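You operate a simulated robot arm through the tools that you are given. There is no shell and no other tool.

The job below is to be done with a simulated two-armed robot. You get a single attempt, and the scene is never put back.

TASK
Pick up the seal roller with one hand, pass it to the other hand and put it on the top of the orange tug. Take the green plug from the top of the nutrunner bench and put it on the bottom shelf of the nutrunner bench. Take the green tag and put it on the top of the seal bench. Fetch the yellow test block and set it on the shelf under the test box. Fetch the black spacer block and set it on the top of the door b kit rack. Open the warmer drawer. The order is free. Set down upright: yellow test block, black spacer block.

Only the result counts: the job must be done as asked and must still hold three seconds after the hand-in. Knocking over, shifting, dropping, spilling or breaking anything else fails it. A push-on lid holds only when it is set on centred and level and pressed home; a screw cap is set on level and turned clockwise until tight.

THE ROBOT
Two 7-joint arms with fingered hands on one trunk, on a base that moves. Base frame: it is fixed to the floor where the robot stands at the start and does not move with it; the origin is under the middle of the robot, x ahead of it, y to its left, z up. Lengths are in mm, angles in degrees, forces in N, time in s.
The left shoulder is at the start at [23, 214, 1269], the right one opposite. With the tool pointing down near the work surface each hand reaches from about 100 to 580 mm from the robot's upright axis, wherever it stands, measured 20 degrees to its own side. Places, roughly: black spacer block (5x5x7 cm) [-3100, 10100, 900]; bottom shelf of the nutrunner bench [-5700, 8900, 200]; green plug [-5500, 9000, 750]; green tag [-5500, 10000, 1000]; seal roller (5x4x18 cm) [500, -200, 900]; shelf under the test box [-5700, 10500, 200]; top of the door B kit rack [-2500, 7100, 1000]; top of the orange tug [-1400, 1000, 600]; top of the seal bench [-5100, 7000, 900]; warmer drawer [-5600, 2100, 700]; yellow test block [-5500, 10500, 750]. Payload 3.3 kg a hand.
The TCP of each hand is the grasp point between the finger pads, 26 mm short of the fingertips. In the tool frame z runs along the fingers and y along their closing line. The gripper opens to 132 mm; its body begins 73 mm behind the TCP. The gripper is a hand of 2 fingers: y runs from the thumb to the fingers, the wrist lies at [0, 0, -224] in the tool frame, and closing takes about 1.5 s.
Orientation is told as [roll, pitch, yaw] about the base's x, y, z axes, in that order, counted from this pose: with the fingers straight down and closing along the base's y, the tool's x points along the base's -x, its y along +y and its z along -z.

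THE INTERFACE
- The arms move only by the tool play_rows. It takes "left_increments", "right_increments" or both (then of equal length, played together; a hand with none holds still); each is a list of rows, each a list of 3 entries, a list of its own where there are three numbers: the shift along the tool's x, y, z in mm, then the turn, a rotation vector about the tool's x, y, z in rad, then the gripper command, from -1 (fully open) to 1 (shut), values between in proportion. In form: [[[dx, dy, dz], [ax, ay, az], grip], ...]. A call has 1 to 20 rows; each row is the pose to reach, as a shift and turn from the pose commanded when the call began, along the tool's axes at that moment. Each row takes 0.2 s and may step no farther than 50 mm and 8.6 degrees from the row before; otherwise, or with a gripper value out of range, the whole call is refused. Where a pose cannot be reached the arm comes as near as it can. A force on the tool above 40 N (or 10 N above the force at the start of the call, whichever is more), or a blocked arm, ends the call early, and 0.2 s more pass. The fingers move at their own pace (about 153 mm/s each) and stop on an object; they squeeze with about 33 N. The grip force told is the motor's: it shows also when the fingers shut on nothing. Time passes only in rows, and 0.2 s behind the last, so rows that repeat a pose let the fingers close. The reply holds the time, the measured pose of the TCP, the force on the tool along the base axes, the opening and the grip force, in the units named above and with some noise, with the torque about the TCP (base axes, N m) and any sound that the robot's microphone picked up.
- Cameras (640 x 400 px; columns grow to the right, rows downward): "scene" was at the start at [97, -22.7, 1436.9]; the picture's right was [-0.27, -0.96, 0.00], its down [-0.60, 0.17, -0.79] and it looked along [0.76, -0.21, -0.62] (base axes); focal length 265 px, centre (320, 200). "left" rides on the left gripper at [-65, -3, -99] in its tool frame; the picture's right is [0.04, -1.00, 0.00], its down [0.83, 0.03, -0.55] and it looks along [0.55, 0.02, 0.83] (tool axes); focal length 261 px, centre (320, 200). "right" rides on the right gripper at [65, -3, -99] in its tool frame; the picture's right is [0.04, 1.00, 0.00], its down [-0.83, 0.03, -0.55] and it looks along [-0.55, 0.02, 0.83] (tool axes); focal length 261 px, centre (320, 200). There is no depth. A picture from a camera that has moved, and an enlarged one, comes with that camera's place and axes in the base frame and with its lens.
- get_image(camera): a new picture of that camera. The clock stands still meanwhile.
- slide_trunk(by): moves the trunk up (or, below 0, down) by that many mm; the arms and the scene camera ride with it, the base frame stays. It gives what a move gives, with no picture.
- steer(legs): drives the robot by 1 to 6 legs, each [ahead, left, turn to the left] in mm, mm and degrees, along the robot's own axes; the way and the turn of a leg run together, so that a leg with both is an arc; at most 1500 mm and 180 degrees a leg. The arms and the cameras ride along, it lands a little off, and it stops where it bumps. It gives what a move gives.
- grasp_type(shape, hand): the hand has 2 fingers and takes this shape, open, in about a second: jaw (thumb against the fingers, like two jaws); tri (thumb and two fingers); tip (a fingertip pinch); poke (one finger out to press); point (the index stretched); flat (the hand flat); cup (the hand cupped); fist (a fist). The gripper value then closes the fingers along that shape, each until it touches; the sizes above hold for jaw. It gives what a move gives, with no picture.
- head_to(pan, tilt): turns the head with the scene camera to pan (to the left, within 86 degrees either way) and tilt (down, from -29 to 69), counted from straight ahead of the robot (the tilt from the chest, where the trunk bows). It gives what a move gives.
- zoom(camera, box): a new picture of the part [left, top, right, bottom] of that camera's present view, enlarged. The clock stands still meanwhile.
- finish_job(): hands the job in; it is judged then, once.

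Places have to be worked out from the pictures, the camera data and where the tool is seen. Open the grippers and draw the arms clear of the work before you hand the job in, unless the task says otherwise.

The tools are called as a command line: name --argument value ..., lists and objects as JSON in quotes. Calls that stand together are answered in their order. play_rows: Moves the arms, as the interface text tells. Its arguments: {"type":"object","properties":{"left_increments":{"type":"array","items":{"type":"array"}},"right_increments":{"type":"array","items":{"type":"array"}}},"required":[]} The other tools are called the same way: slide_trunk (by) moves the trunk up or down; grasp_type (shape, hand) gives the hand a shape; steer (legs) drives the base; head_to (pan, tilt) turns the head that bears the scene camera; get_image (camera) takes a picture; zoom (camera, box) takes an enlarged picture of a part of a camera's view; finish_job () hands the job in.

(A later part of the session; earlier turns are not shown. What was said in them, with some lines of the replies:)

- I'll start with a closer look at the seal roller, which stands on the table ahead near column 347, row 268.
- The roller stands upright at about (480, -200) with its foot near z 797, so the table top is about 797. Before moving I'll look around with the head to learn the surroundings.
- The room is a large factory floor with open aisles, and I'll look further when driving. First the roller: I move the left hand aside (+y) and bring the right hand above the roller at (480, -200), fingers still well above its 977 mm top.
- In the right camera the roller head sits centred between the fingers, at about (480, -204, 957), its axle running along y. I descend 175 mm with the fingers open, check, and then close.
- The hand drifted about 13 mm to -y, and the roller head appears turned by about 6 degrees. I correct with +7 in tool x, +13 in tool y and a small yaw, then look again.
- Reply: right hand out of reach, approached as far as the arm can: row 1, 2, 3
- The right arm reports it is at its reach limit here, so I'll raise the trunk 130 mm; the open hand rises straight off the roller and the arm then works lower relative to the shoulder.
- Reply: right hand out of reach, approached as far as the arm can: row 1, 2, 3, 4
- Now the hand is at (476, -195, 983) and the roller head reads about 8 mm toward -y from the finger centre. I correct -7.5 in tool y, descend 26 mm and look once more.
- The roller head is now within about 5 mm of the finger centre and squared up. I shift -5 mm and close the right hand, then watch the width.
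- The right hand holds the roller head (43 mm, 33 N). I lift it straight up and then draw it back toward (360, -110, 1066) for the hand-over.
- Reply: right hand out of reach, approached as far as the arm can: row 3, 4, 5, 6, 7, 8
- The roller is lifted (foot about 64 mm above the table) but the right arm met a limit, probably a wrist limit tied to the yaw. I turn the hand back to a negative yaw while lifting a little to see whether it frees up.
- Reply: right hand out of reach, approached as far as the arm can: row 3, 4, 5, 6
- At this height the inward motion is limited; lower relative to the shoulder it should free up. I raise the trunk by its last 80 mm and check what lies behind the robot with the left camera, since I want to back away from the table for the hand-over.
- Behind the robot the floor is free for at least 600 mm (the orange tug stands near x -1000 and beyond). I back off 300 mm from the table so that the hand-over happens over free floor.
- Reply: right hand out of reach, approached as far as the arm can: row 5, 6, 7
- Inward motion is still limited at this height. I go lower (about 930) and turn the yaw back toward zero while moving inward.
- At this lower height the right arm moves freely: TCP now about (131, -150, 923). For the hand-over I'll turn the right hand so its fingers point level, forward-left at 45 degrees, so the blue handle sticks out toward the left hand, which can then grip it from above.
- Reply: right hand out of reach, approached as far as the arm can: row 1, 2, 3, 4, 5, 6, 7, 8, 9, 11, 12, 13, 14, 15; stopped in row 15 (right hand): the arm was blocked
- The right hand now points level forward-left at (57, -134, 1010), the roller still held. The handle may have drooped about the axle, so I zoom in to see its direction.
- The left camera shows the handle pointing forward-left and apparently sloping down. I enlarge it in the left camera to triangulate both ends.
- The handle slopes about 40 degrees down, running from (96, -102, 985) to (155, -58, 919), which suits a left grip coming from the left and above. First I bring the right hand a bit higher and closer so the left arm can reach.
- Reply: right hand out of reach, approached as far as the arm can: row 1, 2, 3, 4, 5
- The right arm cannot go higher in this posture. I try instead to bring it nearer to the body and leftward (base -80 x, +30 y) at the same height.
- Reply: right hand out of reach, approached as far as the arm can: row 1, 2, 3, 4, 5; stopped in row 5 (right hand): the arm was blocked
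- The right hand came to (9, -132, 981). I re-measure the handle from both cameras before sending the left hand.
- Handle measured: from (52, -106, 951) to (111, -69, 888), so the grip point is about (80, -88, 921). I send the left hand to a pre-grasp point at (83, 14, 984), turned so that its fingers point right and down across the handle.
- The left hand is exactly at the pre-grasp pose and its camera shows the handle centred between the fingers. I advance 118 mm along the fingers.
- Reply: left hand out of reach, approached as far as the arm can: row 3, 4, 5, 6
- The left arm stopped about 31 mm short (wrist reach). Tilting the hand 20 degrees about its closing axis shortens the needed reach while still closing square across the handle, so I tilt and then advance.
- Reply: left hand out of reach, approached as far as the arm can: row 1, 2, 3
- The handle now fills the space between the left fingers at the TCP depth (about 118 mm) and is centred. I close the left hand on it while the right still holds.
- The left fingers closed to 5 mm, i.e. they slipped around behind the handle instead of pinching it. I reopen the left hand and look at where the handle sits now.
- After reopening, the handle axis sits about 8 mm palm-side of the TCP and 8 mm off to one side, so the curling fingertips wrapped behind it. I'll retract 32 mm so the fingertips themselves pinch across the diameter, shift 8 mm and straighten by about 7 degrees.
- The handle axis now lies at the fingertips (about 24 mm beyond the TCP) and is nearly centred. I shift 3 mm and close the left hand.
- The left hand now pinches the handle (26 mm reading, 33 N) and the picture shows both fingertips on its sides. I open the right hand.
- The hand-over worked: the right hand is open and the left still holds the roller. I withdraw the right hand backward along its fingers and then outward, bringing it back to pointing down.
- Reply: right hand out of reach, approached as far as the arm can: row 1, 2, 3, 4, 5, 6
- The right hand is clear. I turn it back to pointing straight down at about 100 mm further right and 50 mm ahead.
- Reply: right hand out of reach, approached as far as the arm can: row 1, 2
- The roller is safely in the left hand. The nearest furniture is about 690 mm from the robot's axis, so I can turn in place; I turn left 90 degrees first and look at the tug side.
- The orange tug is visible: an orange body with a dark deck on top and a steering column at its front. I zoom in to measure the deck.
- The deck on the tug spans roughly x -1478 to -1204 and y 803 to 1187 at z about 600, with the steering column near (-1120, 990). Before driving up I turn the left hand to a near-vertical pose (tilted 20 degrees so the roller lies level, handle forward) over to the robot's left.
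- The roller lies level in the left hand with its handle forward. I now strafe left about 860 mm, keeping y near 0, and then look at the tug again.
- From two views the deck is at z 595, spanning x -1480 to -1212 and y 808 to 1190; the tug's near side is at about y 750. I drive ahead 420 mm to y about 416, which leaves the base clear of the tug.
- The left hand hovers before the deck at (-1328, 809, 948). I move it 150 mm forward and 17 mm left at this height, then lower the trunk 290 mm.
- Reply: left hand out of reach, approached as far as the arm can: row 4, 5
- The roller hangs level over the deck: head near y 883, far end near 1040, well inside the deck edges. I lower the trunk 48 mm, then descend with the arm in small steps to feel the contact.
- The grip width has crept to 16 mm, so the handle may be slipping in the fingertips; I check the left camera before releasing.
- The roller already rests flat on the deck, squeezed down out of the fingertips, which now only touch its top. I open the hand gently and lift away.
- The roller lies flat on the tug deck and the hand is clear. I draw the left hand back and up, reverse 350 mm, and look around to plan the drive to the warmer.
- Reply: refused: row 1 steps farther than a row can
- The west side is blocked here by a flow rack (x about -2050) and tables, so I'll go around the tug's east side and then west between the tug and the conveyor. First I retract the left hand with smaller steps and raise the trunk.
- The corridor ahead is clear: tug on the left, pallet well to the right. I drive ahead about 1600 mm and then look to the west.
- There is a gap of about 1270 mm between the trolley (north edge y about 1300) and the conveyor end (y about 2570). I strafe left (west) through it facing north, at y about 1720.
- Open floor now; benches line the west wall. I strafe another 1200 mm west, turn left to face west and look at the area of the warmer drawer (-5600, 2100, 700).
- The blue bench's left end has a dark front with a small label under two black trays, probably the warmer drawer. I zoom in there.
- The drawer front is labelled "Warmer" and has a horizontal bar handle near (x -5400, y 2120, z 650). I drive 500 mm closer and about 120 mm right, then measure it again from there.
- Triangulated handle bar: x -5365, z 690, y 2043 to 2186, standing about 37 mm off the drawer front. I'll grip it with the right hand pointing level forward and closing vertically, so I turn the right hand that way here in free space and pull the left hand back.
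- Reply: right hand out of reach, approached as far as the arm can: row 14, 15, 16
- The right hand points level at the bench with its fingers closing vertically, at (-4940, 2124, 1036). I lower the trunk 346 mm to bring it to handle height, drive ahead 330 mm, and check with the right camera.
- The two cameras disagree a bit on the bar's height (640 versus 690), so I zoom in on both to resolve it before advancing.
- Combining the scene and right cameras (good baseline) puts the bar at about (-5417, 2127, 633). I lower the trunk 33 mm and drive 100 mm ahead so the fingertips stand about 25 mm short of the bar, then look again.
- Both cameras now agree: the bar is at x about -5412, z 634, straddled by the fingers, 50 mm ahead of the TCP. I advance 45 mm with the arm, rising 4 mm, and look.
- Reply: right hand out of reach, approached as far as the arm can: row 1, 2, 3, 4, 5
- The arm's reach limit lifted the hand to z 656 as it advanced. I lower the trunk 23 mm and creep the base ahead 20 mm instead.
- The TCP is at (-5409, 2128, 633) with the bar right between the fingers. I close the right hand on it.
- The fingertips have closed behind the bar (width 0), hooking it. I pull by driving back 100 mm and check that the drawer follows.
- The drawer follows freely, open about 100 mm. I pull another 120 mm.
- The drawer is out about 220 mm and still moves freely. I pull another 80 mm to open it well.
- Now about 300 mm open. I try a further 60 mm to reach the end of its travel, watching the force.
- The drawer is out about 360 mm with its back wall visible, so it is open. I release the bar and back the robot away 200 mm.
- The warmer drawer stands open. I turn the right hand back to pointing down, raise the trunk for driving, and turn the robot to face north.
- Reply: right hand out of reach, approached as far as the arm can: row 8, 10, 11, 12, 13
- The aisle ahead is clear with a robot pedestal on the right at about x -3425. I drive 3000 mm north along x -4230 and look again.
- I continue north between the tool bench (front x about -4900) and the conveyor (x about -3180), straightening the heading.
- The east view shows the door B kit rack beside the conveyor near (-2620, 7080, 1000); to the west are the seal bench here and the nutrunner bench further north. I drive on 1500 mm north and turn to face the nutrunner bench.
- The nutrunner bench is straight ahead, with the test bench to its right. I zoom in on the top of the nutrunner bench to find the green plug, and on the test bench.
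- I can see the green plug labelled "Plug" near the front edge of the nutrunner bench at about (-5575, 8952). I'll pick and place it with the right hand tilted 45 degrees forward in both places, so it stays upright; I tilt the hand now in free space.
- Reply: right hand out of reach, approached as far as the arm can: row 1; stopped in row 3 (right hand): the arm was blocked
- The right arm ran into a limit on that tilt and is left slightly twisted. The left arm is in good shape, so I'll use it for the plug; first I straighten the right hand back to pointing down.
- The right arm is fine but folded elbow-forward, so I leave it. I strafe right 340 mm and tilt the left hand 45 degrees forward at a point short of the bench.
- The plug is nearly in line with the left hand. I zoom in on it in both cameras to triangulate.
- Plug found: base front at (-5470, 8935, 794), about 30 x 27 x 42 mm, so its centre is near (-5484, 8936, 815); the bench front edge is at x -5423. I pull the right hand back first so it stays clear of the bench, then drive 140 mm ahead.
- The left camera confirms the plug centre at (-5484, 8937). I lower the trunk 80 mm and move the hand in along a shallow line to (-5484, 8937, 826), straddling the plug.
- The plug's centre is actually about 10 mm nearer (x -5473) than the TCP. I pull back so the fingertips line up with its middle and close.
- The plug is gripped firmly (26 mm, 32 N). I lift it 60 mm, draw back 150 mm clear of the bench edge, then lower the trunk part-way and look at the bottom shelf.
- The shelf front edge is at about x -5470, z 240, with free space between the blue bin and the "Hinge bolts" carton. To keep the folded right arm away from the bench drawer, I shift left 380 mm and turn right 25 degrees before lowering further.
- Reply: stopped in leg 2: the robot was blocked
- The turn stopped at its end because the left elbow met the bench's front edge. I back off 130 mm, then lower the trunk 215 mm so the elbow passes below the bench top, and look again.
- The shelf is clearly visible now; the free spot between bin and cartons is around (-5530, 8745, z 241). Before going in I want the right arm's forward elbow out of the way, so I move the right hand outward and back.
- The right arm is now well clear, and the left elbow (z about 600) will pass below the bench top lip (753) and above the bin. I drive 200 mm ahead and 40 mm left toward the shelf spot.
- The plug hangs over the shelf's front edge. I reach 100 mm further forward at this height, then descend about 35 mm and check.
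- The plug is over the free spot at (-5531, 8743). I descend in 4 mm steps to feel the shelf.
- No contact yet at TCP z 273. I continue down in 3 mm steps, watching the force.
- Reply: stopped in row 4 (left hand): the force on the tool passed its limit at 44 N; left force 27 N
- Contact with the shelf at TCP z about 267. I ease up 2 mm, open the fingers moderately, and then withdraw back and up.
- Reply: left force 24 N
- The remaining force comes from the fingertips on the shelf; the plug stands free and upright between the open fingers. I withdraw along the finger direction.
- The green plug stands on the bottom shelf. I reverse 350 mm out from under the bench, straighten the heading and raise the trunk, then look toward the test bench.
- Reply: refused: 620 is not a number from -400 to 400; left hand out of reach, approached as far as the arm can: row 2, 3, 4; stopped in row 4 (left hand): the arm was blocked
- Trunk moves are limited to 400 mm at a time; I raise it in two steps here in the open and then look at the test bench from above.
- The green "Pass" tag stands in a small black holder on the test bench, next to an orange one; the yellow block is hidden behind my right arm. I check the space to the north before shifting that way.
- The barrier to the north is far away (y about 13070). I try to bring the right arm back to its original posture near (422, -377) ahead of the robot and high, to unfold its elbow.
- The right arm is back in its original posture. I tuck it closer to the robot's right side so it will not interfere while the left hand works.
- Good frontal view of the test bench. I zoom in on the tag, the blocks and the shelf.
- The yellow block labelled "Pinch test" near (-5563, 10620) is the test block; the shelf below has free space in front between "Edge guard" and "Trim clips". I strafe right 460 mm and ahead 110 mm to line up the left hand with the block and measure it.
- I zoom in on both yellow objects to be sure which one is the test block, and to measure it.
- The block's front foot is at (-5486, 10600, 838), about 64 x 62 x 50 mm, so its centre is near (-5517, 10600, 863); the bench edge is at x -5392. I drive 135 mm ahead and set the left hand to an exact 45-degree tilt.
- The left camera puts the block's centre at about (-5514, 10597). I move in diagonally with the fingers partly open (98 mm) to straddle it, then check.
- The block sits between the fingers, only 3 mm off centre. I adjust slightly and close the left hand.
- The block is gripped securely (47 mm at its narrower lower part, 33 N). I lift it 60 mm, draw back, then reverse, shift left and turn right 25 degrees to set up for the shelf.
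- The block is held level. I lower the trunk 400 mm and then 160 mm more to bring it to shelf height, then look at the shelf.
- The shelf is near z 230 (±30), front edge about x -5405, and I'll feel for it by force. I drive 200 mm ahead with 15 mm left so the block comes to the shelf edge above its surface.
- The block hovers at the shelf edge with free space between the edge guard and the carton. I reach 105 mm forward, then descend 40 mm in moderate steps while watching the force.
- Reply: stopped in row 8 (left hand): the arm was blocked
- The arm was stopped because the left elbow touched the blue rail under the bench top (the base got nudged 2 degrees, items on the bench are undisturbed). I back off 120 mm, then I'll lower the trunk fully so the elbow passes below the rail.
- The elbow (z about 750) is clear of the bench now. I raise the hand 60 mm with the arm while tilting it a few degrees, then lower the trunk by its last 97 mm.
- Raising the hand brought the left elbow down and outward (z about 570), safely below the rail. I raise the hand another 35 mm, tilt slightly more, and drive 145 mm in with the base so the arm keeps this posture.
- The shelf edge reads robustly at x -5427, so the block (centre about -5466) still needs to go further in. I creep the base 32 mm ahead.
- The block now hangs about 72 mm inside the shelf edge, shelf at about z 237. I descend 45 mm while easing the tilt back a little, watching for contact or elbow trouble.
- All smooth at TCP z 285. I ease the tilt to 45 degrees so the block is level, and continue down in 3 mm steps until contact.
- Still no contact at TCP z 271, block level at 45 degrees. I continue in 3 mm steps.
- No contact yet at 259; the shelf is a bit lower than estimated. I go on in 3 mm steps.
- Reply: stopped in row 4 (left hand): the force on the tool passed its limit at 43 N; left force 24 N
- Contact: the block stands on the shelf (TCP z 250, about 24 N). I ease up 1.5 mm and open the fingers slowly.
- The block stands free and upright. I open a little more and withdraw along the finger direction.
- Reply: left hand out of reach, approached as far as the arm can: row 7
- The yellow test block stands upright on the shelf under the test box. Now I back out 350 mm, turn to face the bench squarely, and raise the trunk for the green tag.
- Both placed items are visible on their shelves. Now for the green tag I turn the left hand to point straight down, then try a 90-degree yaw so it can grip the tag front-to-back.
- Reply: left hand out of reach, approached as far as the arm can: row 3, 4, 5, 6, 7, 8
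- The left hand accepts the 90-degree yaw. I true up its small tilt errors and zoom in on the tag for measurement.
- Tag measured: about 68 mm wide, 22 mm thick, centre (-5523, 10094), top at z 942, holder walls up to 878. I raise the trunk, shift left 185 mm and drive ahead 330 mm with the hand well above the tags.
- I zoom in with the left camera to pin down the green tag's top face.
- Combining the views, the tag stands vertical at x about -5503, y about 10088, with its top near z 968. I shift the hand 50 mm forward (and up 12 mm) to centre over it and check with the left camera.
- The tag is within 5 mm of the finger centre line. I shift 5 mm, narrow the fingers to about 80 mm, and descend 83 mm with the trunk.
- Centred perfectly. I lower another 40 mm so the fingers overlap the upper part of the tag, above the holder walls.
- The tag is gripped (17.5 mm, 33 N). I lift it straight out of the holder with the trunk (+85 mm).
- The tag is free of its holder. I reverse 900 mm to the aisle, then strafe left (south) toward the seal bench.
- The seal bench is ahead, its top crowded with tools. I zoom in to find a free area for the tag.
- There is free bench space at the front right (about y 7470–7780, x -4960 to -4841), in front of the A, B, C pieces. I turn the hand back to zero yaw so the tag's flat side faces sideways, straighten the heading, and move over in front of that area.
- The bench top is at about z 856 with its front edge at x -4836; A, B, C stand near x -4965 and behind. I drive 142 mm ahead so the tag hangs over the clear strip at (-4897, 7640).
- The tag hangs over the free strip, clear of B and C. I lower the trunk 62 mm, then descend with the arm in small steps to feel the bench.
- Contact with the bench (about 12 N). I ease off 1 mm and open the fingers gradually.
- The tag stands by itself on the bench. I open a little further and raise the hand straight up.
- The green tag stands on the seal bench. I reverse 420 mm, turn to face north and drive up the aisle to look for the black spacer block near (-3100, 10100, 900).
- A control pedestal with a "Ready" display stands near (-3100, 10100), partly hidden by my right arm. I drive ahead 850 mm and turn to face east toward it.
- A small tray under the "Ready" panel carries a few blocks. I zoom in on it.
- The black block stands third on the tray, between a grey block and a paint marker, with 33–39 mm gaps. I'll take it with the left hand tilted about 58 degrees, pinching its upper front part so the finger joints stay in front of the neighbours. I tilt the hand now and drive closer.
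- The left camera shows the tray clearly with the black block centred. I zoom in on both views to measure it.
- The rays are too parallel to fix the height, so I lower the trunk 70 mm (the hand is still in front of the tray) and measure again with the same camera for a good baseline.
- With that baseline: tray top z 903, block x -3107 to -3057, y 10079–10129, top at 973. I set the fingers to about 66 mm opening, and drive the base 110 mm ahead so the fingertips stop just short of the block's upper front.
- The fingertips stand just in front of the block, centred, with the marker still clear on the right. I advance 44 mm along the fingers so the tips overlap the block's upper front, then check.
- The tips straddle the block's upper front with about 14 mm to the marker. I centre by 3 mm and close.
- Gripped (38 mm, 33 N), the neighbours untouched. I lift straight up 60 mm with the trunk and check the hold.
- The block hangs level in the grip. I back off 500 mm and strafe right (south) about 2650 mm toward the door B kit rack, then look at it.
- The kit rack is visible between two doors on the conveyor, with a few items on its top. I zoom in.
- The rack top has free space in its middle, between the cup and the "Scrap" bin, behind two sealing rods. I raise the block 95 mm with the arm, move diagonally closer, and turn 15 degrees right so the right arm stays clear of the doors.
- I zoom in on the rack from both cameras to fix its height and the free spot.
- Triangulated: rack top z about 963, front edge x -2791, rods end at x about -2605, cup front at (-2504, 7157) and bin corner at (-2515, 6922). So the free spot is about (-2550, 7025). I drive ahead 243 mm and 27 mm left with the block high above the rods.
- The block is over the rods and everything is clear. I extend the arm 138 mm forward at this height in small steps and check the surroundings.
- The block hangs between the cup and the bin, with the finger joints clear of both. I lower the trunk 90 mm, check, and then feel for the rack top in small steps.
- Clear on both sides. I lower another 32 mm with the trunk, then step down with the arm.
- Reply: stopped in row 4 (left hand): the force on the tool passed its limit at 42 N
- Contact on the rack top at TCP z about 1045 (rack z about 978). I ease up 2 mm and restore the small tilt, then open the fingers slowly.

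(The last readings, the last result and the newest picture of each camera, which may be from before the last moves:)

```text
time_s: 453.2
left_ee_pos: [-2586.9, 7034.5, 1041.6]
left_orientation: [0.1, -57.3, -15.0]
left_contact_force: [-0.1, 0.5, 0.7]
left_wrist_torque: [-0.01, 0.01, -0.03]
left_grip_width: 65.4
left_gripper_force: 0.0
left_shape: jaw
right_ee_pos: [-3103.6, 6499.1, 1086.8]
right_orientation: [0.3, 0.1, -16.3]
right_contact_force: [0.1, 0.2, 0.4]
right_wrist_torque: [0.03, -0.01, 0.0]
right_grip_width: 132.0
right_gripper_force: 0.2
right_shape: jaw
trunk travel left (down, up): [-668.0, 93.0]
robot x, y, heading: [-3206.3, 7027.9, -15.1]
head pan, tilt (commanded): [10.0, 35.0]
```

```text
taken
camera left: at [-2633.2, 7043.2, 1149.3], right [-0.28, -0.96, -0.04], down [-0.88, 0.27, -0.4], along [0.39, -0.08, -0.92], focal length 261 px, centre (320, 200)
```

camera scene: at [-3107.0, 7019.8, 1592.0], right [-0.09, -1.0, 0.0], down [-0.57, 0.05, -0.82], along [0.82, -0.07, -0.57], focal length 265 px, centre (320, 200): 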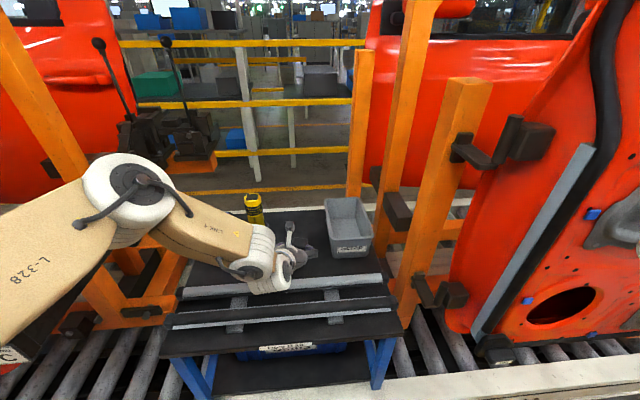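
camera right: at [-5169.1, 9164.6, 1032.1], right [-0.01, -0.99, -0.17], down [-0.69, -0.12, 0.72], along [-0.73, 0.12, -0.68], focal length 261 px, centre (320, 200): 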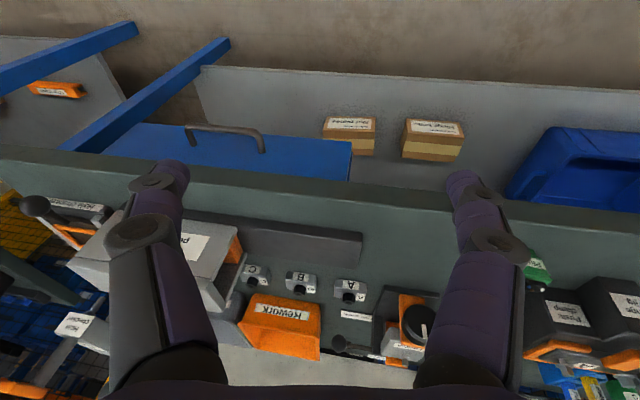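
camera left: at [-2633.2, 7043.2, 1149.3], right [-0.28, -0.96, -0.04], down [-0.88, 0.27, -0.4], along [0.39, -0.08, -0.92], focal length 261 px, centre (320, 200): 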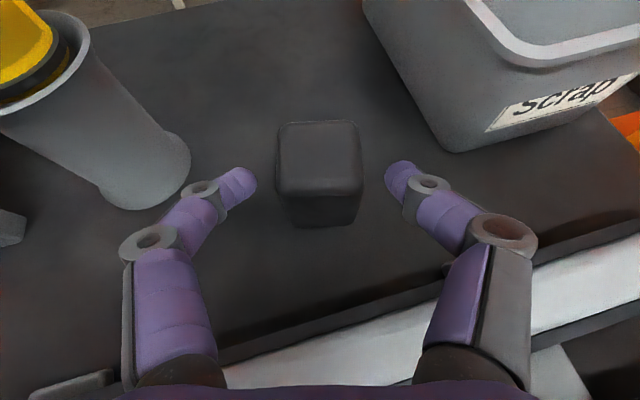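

The block stands free and upright on the rack. I withdraw the fingers back and up, then look from above.

play_rows --left_increments '[[[0, 0, -8], [0, 0, 0], 0], [[-2, 0, -25], [0, 0, 0], 0], [[-10, 0, -50], [0, 0, 0], 0], [[-25, 0, -80], [0, 0, 0], 0], [[-35, 0, -110], [0, 0, 0], 0]]'

slide_trunk --by 90

get_image --camera "left"

zoom --camera "scene" --box '[210, 160, 402, 280]'

```text
time_s: 454.4
left_ee_pos: [-2657.7, 7055.3, 1132.1]
left_orientation: [0.2, -57.2, -15.0]
left_contact_force: [0.0, -0.5, 0.3]
left_wrist_torque: [0.02, 0.0, 0.01]
left_grip_width: 65.3
left_gripper_force: 0.0
left_shape: jaw
right_ee_pos: [-3104.4, 6498.6, 1085.2]
right_orientation: [0.1, 0.0, -16.3]
right_contact_force: [0.4, -0.4, 0.9]
right_wrist_torque: [-0.02, 0.02, 0.03]
right_grip_width: 131.9
right_gripper_force: 0.0
right_shape: jaw
trunk travel left (down, up): [-668.0, 93.0]
robot x, y, heading: [-3205.4, 7027.3, -15.4]
head pan, tilt (commanded): [10.0, 35.0]
```

```text
time_s: 455.6
left_ee_pos: [-2656.6, 7052.8, 1220.5]
left_orientation: [0.2, -57.2, -15.1]
left_contact_force: [0.7, -0.5, -0.2]
left_wrist_torque: [-0.03, -0.02, 0.03]
left_grip_width: 66.0
left_gripper_force: 0.0
left_shape: jaw
right_ee_pos: [-3103.9, 6499.4, 1176.9]
right_orientation: [0.1, 0.1, -16.4]
right_contact_force: [-0.1, 0.3, -0.6]
right_wrist_torque: [-0.02, -0.01, 0.03]
right_grip_width: 131.9
right_gripper_force: 0.2
right_shape: jaw
trunk travel left (down, up): [-758.0, 3.0]
robot x, y, heading: [-3209.1, 7033.0, -15.0]
head pan, tilt (commanded): [10.0, 35.0]
```

```text
taken
camera left: at [-2704.2, 7061.6, 1328.1], right [-0.28, -0.96, -0.04], down [-0.88, 0.27, -0.4], along [0.39, -0.08, -0.92], focal length 261 px, centre (320, 200)
```

left: 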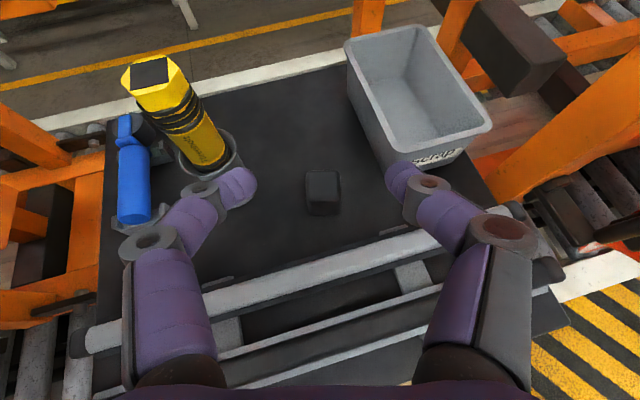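

```text
3.33 times, centred on (306, 220) of scene
camera zoom: at [-3107.0, 7019.7, 1649.9], right [-0.09, -1.0, 0.0], down [-0.57, 0.05, -0.82], along [0.82, -0.07, -0.57], focal length 884 px, centre (367, 133)
```

zoom: 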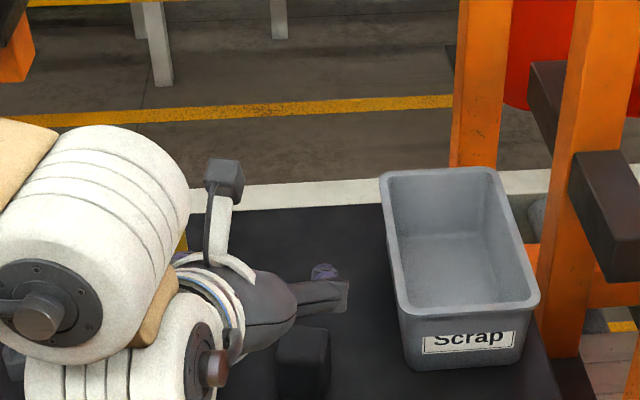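

The black spacer block stands upright on the door B kit rack. I back away 450 mm, open the left hand fully, and turn so I can check the tag on the seal bench.

steer --legs '[[-450, 0, 0]]'

get_image --camera "scene"

play_rows --left_increments '[[[10, 0, -10], [0, 0, 0], -1], [[20, 0, -20], [0, 0, 0], -1], [[30, 0, -30], [0, 0, 0], -1], [[30, 0, -30], [0, 0, 0], -1]]' --right_increments '[[[0, 0, 0], [0, 0, 0], -1], [[0, 0, 0], [0, 0, 0], -1], [[0, 0, 0], [0, 0, 0], -1], [[0, 0, 0], [0, 0, 0], -1]]'

steer --legs '[[-150, 0, 0], [0, 0, 105]]'

head_to --pan 70 --tilt 25

get_image --camera "scene"

```text
time_s: 458.4
left_ee_pos: [-3091.1, 7171.1, 1221.3]
left_orientation: [0.3, -57.2, -15.0]
left_contact_force: [-0.1, -0.4, 0.3]
left_wrist_torque: [-0.01, 0.02, 0.01]
left_grip_width: 65.5
left_gripper_force: 0.1
left_shape: jaw
right_ee_pos: [-3539.7, 6615.9, 1175.8]
right_orientation: [0.0, 0.0, -16.3]
right_contact_force: [-0.4, 0.3, 1.0]
right_wrist_torque: [-0.01, -0.01, 0.01]
right_grip_width: 132.1
right_gripper_force: 0.0
right_shape: jaw
trunk travel left (down, up): [-758.0, 3.0]
robot x, y, heading: [-3636.8, 7146.3, -15.3]
head pan, tilt (commanded): [10.0, 35.0]
```

```text
taken
camera scene: at [-3541.8, 7137.6, 1650.1], right [-0.09, -1.0, 0.0], down [-0.57, 0.05, -0.82], along [0.82, -0.07, -0.57], focal length 265 px, centre (320, 200)
```

scene: 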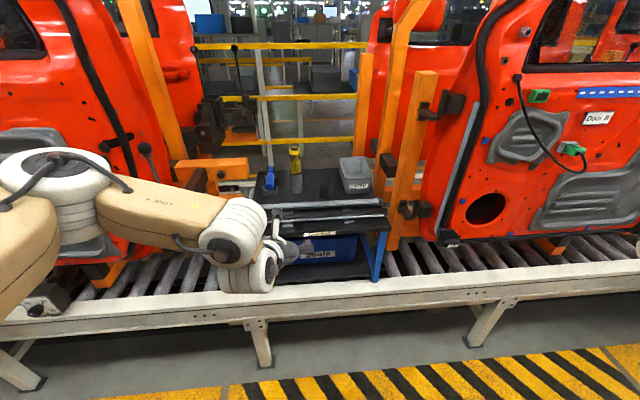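

```text
time_s: 459.4
left_ee_pos: [-3130.0, 7181.8, 1211.2]
left_orientation: [0.1, -57.2, -15.0]
left_contact_force: [0.2, -0.9, 0.2]
left_wrist_torque: [0.03, -0.01, 0.0]
left_grip_width: 131.8
left_gripper_force: 0.2
left_shape: jaw
right_ee_pos: [-3539.8, 6616.6, 1176.1]
right_orientation: [0.1, 0.1, -16.3]
right_contact_force: [0.0, 0.7, -0.8]
right_wrist_torque: [0.0, -0.04, 0.03]
right_grip_width: 131.9
right_gripper_force: 0.1
right_shape: jaw
trunk travel left (down, up): [-758.0, 3.0]
robot x, y, heading: [-3636.2, 7147.7, -15.2]
head pan, tilt (commanded): [10.0, 35.0]
```

```text
time_s: 465.2
left_ee_pos: [-3970.5, 7661.4, 1213.2]
left_orientation: [0.3, -57.1, 92.6]
left_contact_force: [0.1, -0.5, 0.7]
left_wrist_torque: [0.01, 0.0, -0.02]
left_grip_width: 132.1
left_gripper_force: 0.0
left_shape: jaw
right_ee_pos: [-3308.6, 7444.1, 1176.8]
right_orientation: [0.1, 0.1, 91.3]
right_contact_force: [-0.1, 0.3, 0.7]
right_wrist_torque: [-0.07, 0.02, 0.0]
right_grip_width: 131.9
right_gripper_force: 0.1
right_shape: jaw
trunk travel left (down, up): [-758.0, 3.0]
robot x, y, heading: [-3782.5, 7186.8, 92.5]
head pan, tilt (commanded): [10.0, 35.0]
```

```text
time_s: 466.5
left_ee_pos: [-3969.4, 7661.0, 1211.0]
left_orientation: [0.2, -57.2, 92.7]
left_contact_force: [-0.2, -0.9, 0.2]
left_wrist_torque: [0.02, -0.04, 0.04]
left_grip_width: 131.9
left_gripper_force: 0.0
left_shape: jaw
right_ee_pos: [-3307.9, 7443.2, 1176.7]
right_orientation: [0.1, 0.1, 91.4]
right_contact_force: [-0.7, -0.2, -0.2]
right_wrist_torque: [0.0, 0.02, 0.02]
right_grip_width: 132.0
right_gripper_force: 0.1
right_shape: jaw
trunk travel left (down, up): [-758.0, 3.0]
robot x, y, heading: [-3781.8, 7185.8, 92.6]
head pan, tilt (commanded): [70.0, 25.0]
```

```text
taken
camera scene: at [-3871.6, 7225.4, 1665.8], right [0.3, 0.95, 0.0], down [0.4, -0.13, -0.91], along [-0.86, 0.27, -0.42], focal length 265 px, centre (320, 200)
```

scene: 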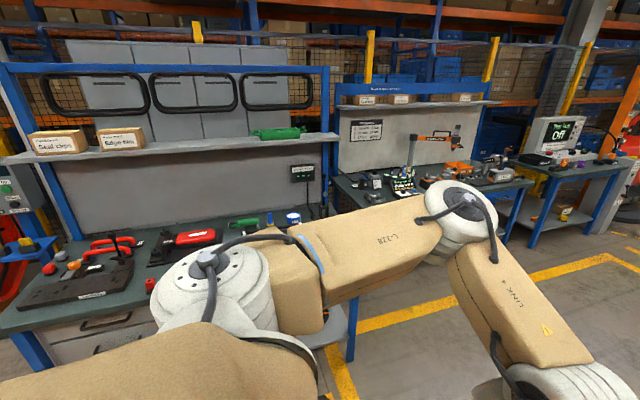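

My left arm hides the tag, so I turn further left to face the bench and look again.

steer --legs '[[0, 0, 70]]'

head_to --pan -12 --tilt 25

get_image --camera "scene"

zoom --camera "scene" --box '[240, 160, 440, 285]'

```text
time_s: 470.0
left_ee_pos: [-4292.5, 7172.5, 1211.5]
left_orientation: [0.2, -57.2, 162.9]
left_contact_force: [-0.4, -1.0, 0.6]
left_wrist_torque: [-0.02, 0.0, 0.04]
left_grip_width: 131.8
left_gripper_force: 0.1
left_shape: jaw
right_ee_pos: [-3864.5, 7721.0, 1176.7]
right_orientation: [0.1, 0.2, 161.7]
right_contact_force: [0.4, 0.2, 0.4]
right_wrist_torque: [-0.02, 0.01, -0.02]
right_grip_width: 131.8
right_gripper_force: 0.1
right_shape: jaw
trunk travel left (down, up): [-758.0, 3.0]
robot x, y, heading: [-3784.7, 7186.3, 162.6]
head pan, tilt (commanded): [70.0, 25.0]
```

```text
time_s: 471.5
left_ee_pos: [-4294.0, 7170.7, 1212.6]
left_orientation: [0.2, -57.2, 162.9]
left_contact_force: [-0.6, 0.3, 0.7]
left_wrist_torque: [-0.01, 0.0, 0.04]
left_grip_width: 132.1
left_gripper_force: 0.0
left_shape: jaw
right_ee_pos: [-3864.7, 7720.9, 1177.9]
right_orientation: [0.1, 0.1, 161.6]
right_contact_force: [0.8, -0.3, -0.6]
right_wrist_torque: [0.0, 0.0, 0.02]
right_grip_width: 131.9
right_gripper_force: 0.1
right_shape: jaw
trunk travel left (down, up): [-758.0, 3.0]
robot x, y, heading: [-3782.4, 7186.0, 162.9]
head pan, tilt (commanded): [-12.0, 25.0]
```

```text
taken
camera scene: at [-3873.7, 7235.4, 1665.8], right [0.49, 0.87, 0.0], down [0.37, -0.21, -0.91], along [-0.79, 0.44, -0.42], focal length 265 px, centre (320, 200)
```

scene: 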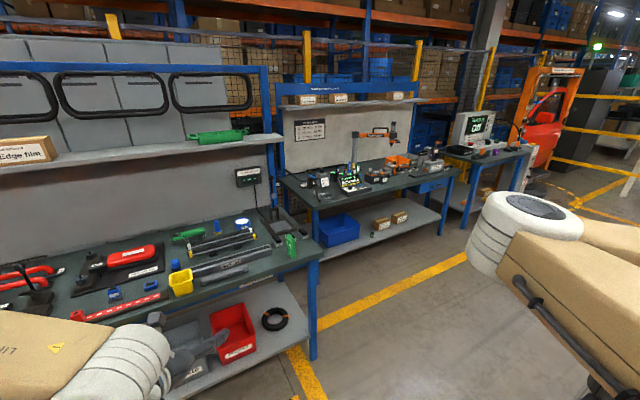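

```text
3.20 times, centred on (340, 222) of scene
camera zoom: at [-3873.7, 7235.4, 1665.8], right [0.49, 0.87, 0.0], down [0.37, -0.21, -0.91], along [-0.79, 0.44, -0.42], focal length 849 px, centre (256, 128)
```

zoom: 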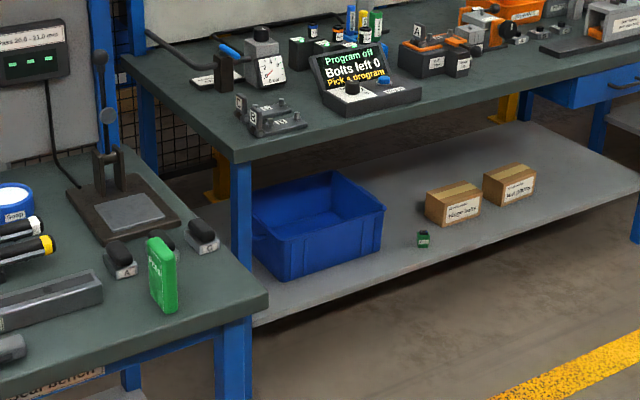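

The tag still stands, and the plug is on its shelf. I read the label on this bench's front to be sure it is the seal bench.

zoom --camera "scene" --box '[200, 255, 300, 317]'

zoom --camera "scene" --box '[440, 120, 540, 220]'

```text
6.40 times, centred on (250, 286) of scene
camera zoom: at [-3873.7, 7235.4, 1665.8], right [0.49, 0.87, 0.0], down [0.37, -0.21, -0.91], along [-0.79, 0.44, -0.42], focal length 1698 px, centre (768, -350)
```

zoom: 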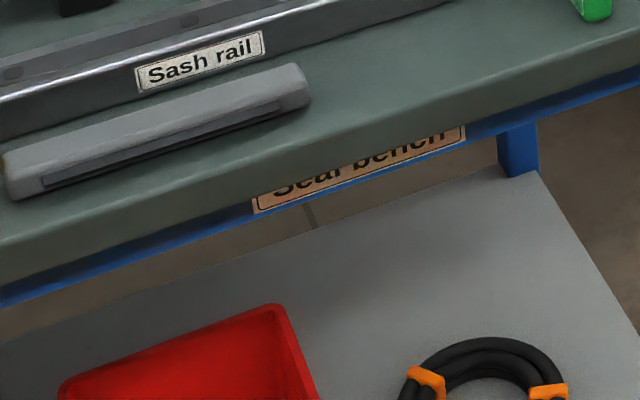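

```text
4.00 times, centred on (490, 170) of scene
camera zoom: at [-3873.7, 7235.4, 1665.8], right [0.49, 0.87, 0.0], down [0.37, -0.21, -0.91], along [-0.79, 0.44, -0.42], focal length 1061 px, centre (-360, 320)
```

zoom: 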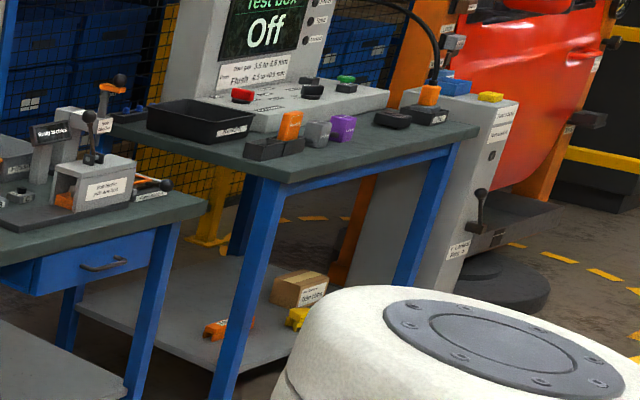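

The label reads "Seal bench", the yellow block and the plug are on their shelves, the spacer stands on the kit rack, and both hands are open and clear. I hand the job in.

finish_job

```text
The job is handed in.
```

I finished all six parts of the job and handed it in. The result of the judging has not come back.

- **Seal roller:** I picked it up with the right hand, passed it to the left in the air, and it now lies flat on the deck of the orange tug. It slipped out of the left fingertips a few centimetres above the deck and landed where I meant to put it.
- **Green plug:** It stands on the bottom shelf of the nutrunner bench, between the blue bin and the cartons.
- **Green tag:** I took the "Pass" tag from its holder on the test bench. It stands on its edge on top of the seal bench, and it was still standing when I checked at the end.
- **Yellow test block:** I took this to be the block labelled "Pinch test". It stands upright on the shelf under the test box.
- **Black spacer block:** It stands upright on top of the door B kit rack, between the cup and the scrap bin.
- **Warmer drawer:** I pulled it out about 360 mm and left it open. It was still moving freely when I stopped, so it may not be at the very end of its travel.

The left elbow touched the nutrunner bench edge once and the rail under the test bench once. The pictures afterwards showed nothing moved on either bench.

I looked again at the plug, tag and test block just before handing in. The roller and the drawer I last saw when I left them. Both hands are open and clear of the work.
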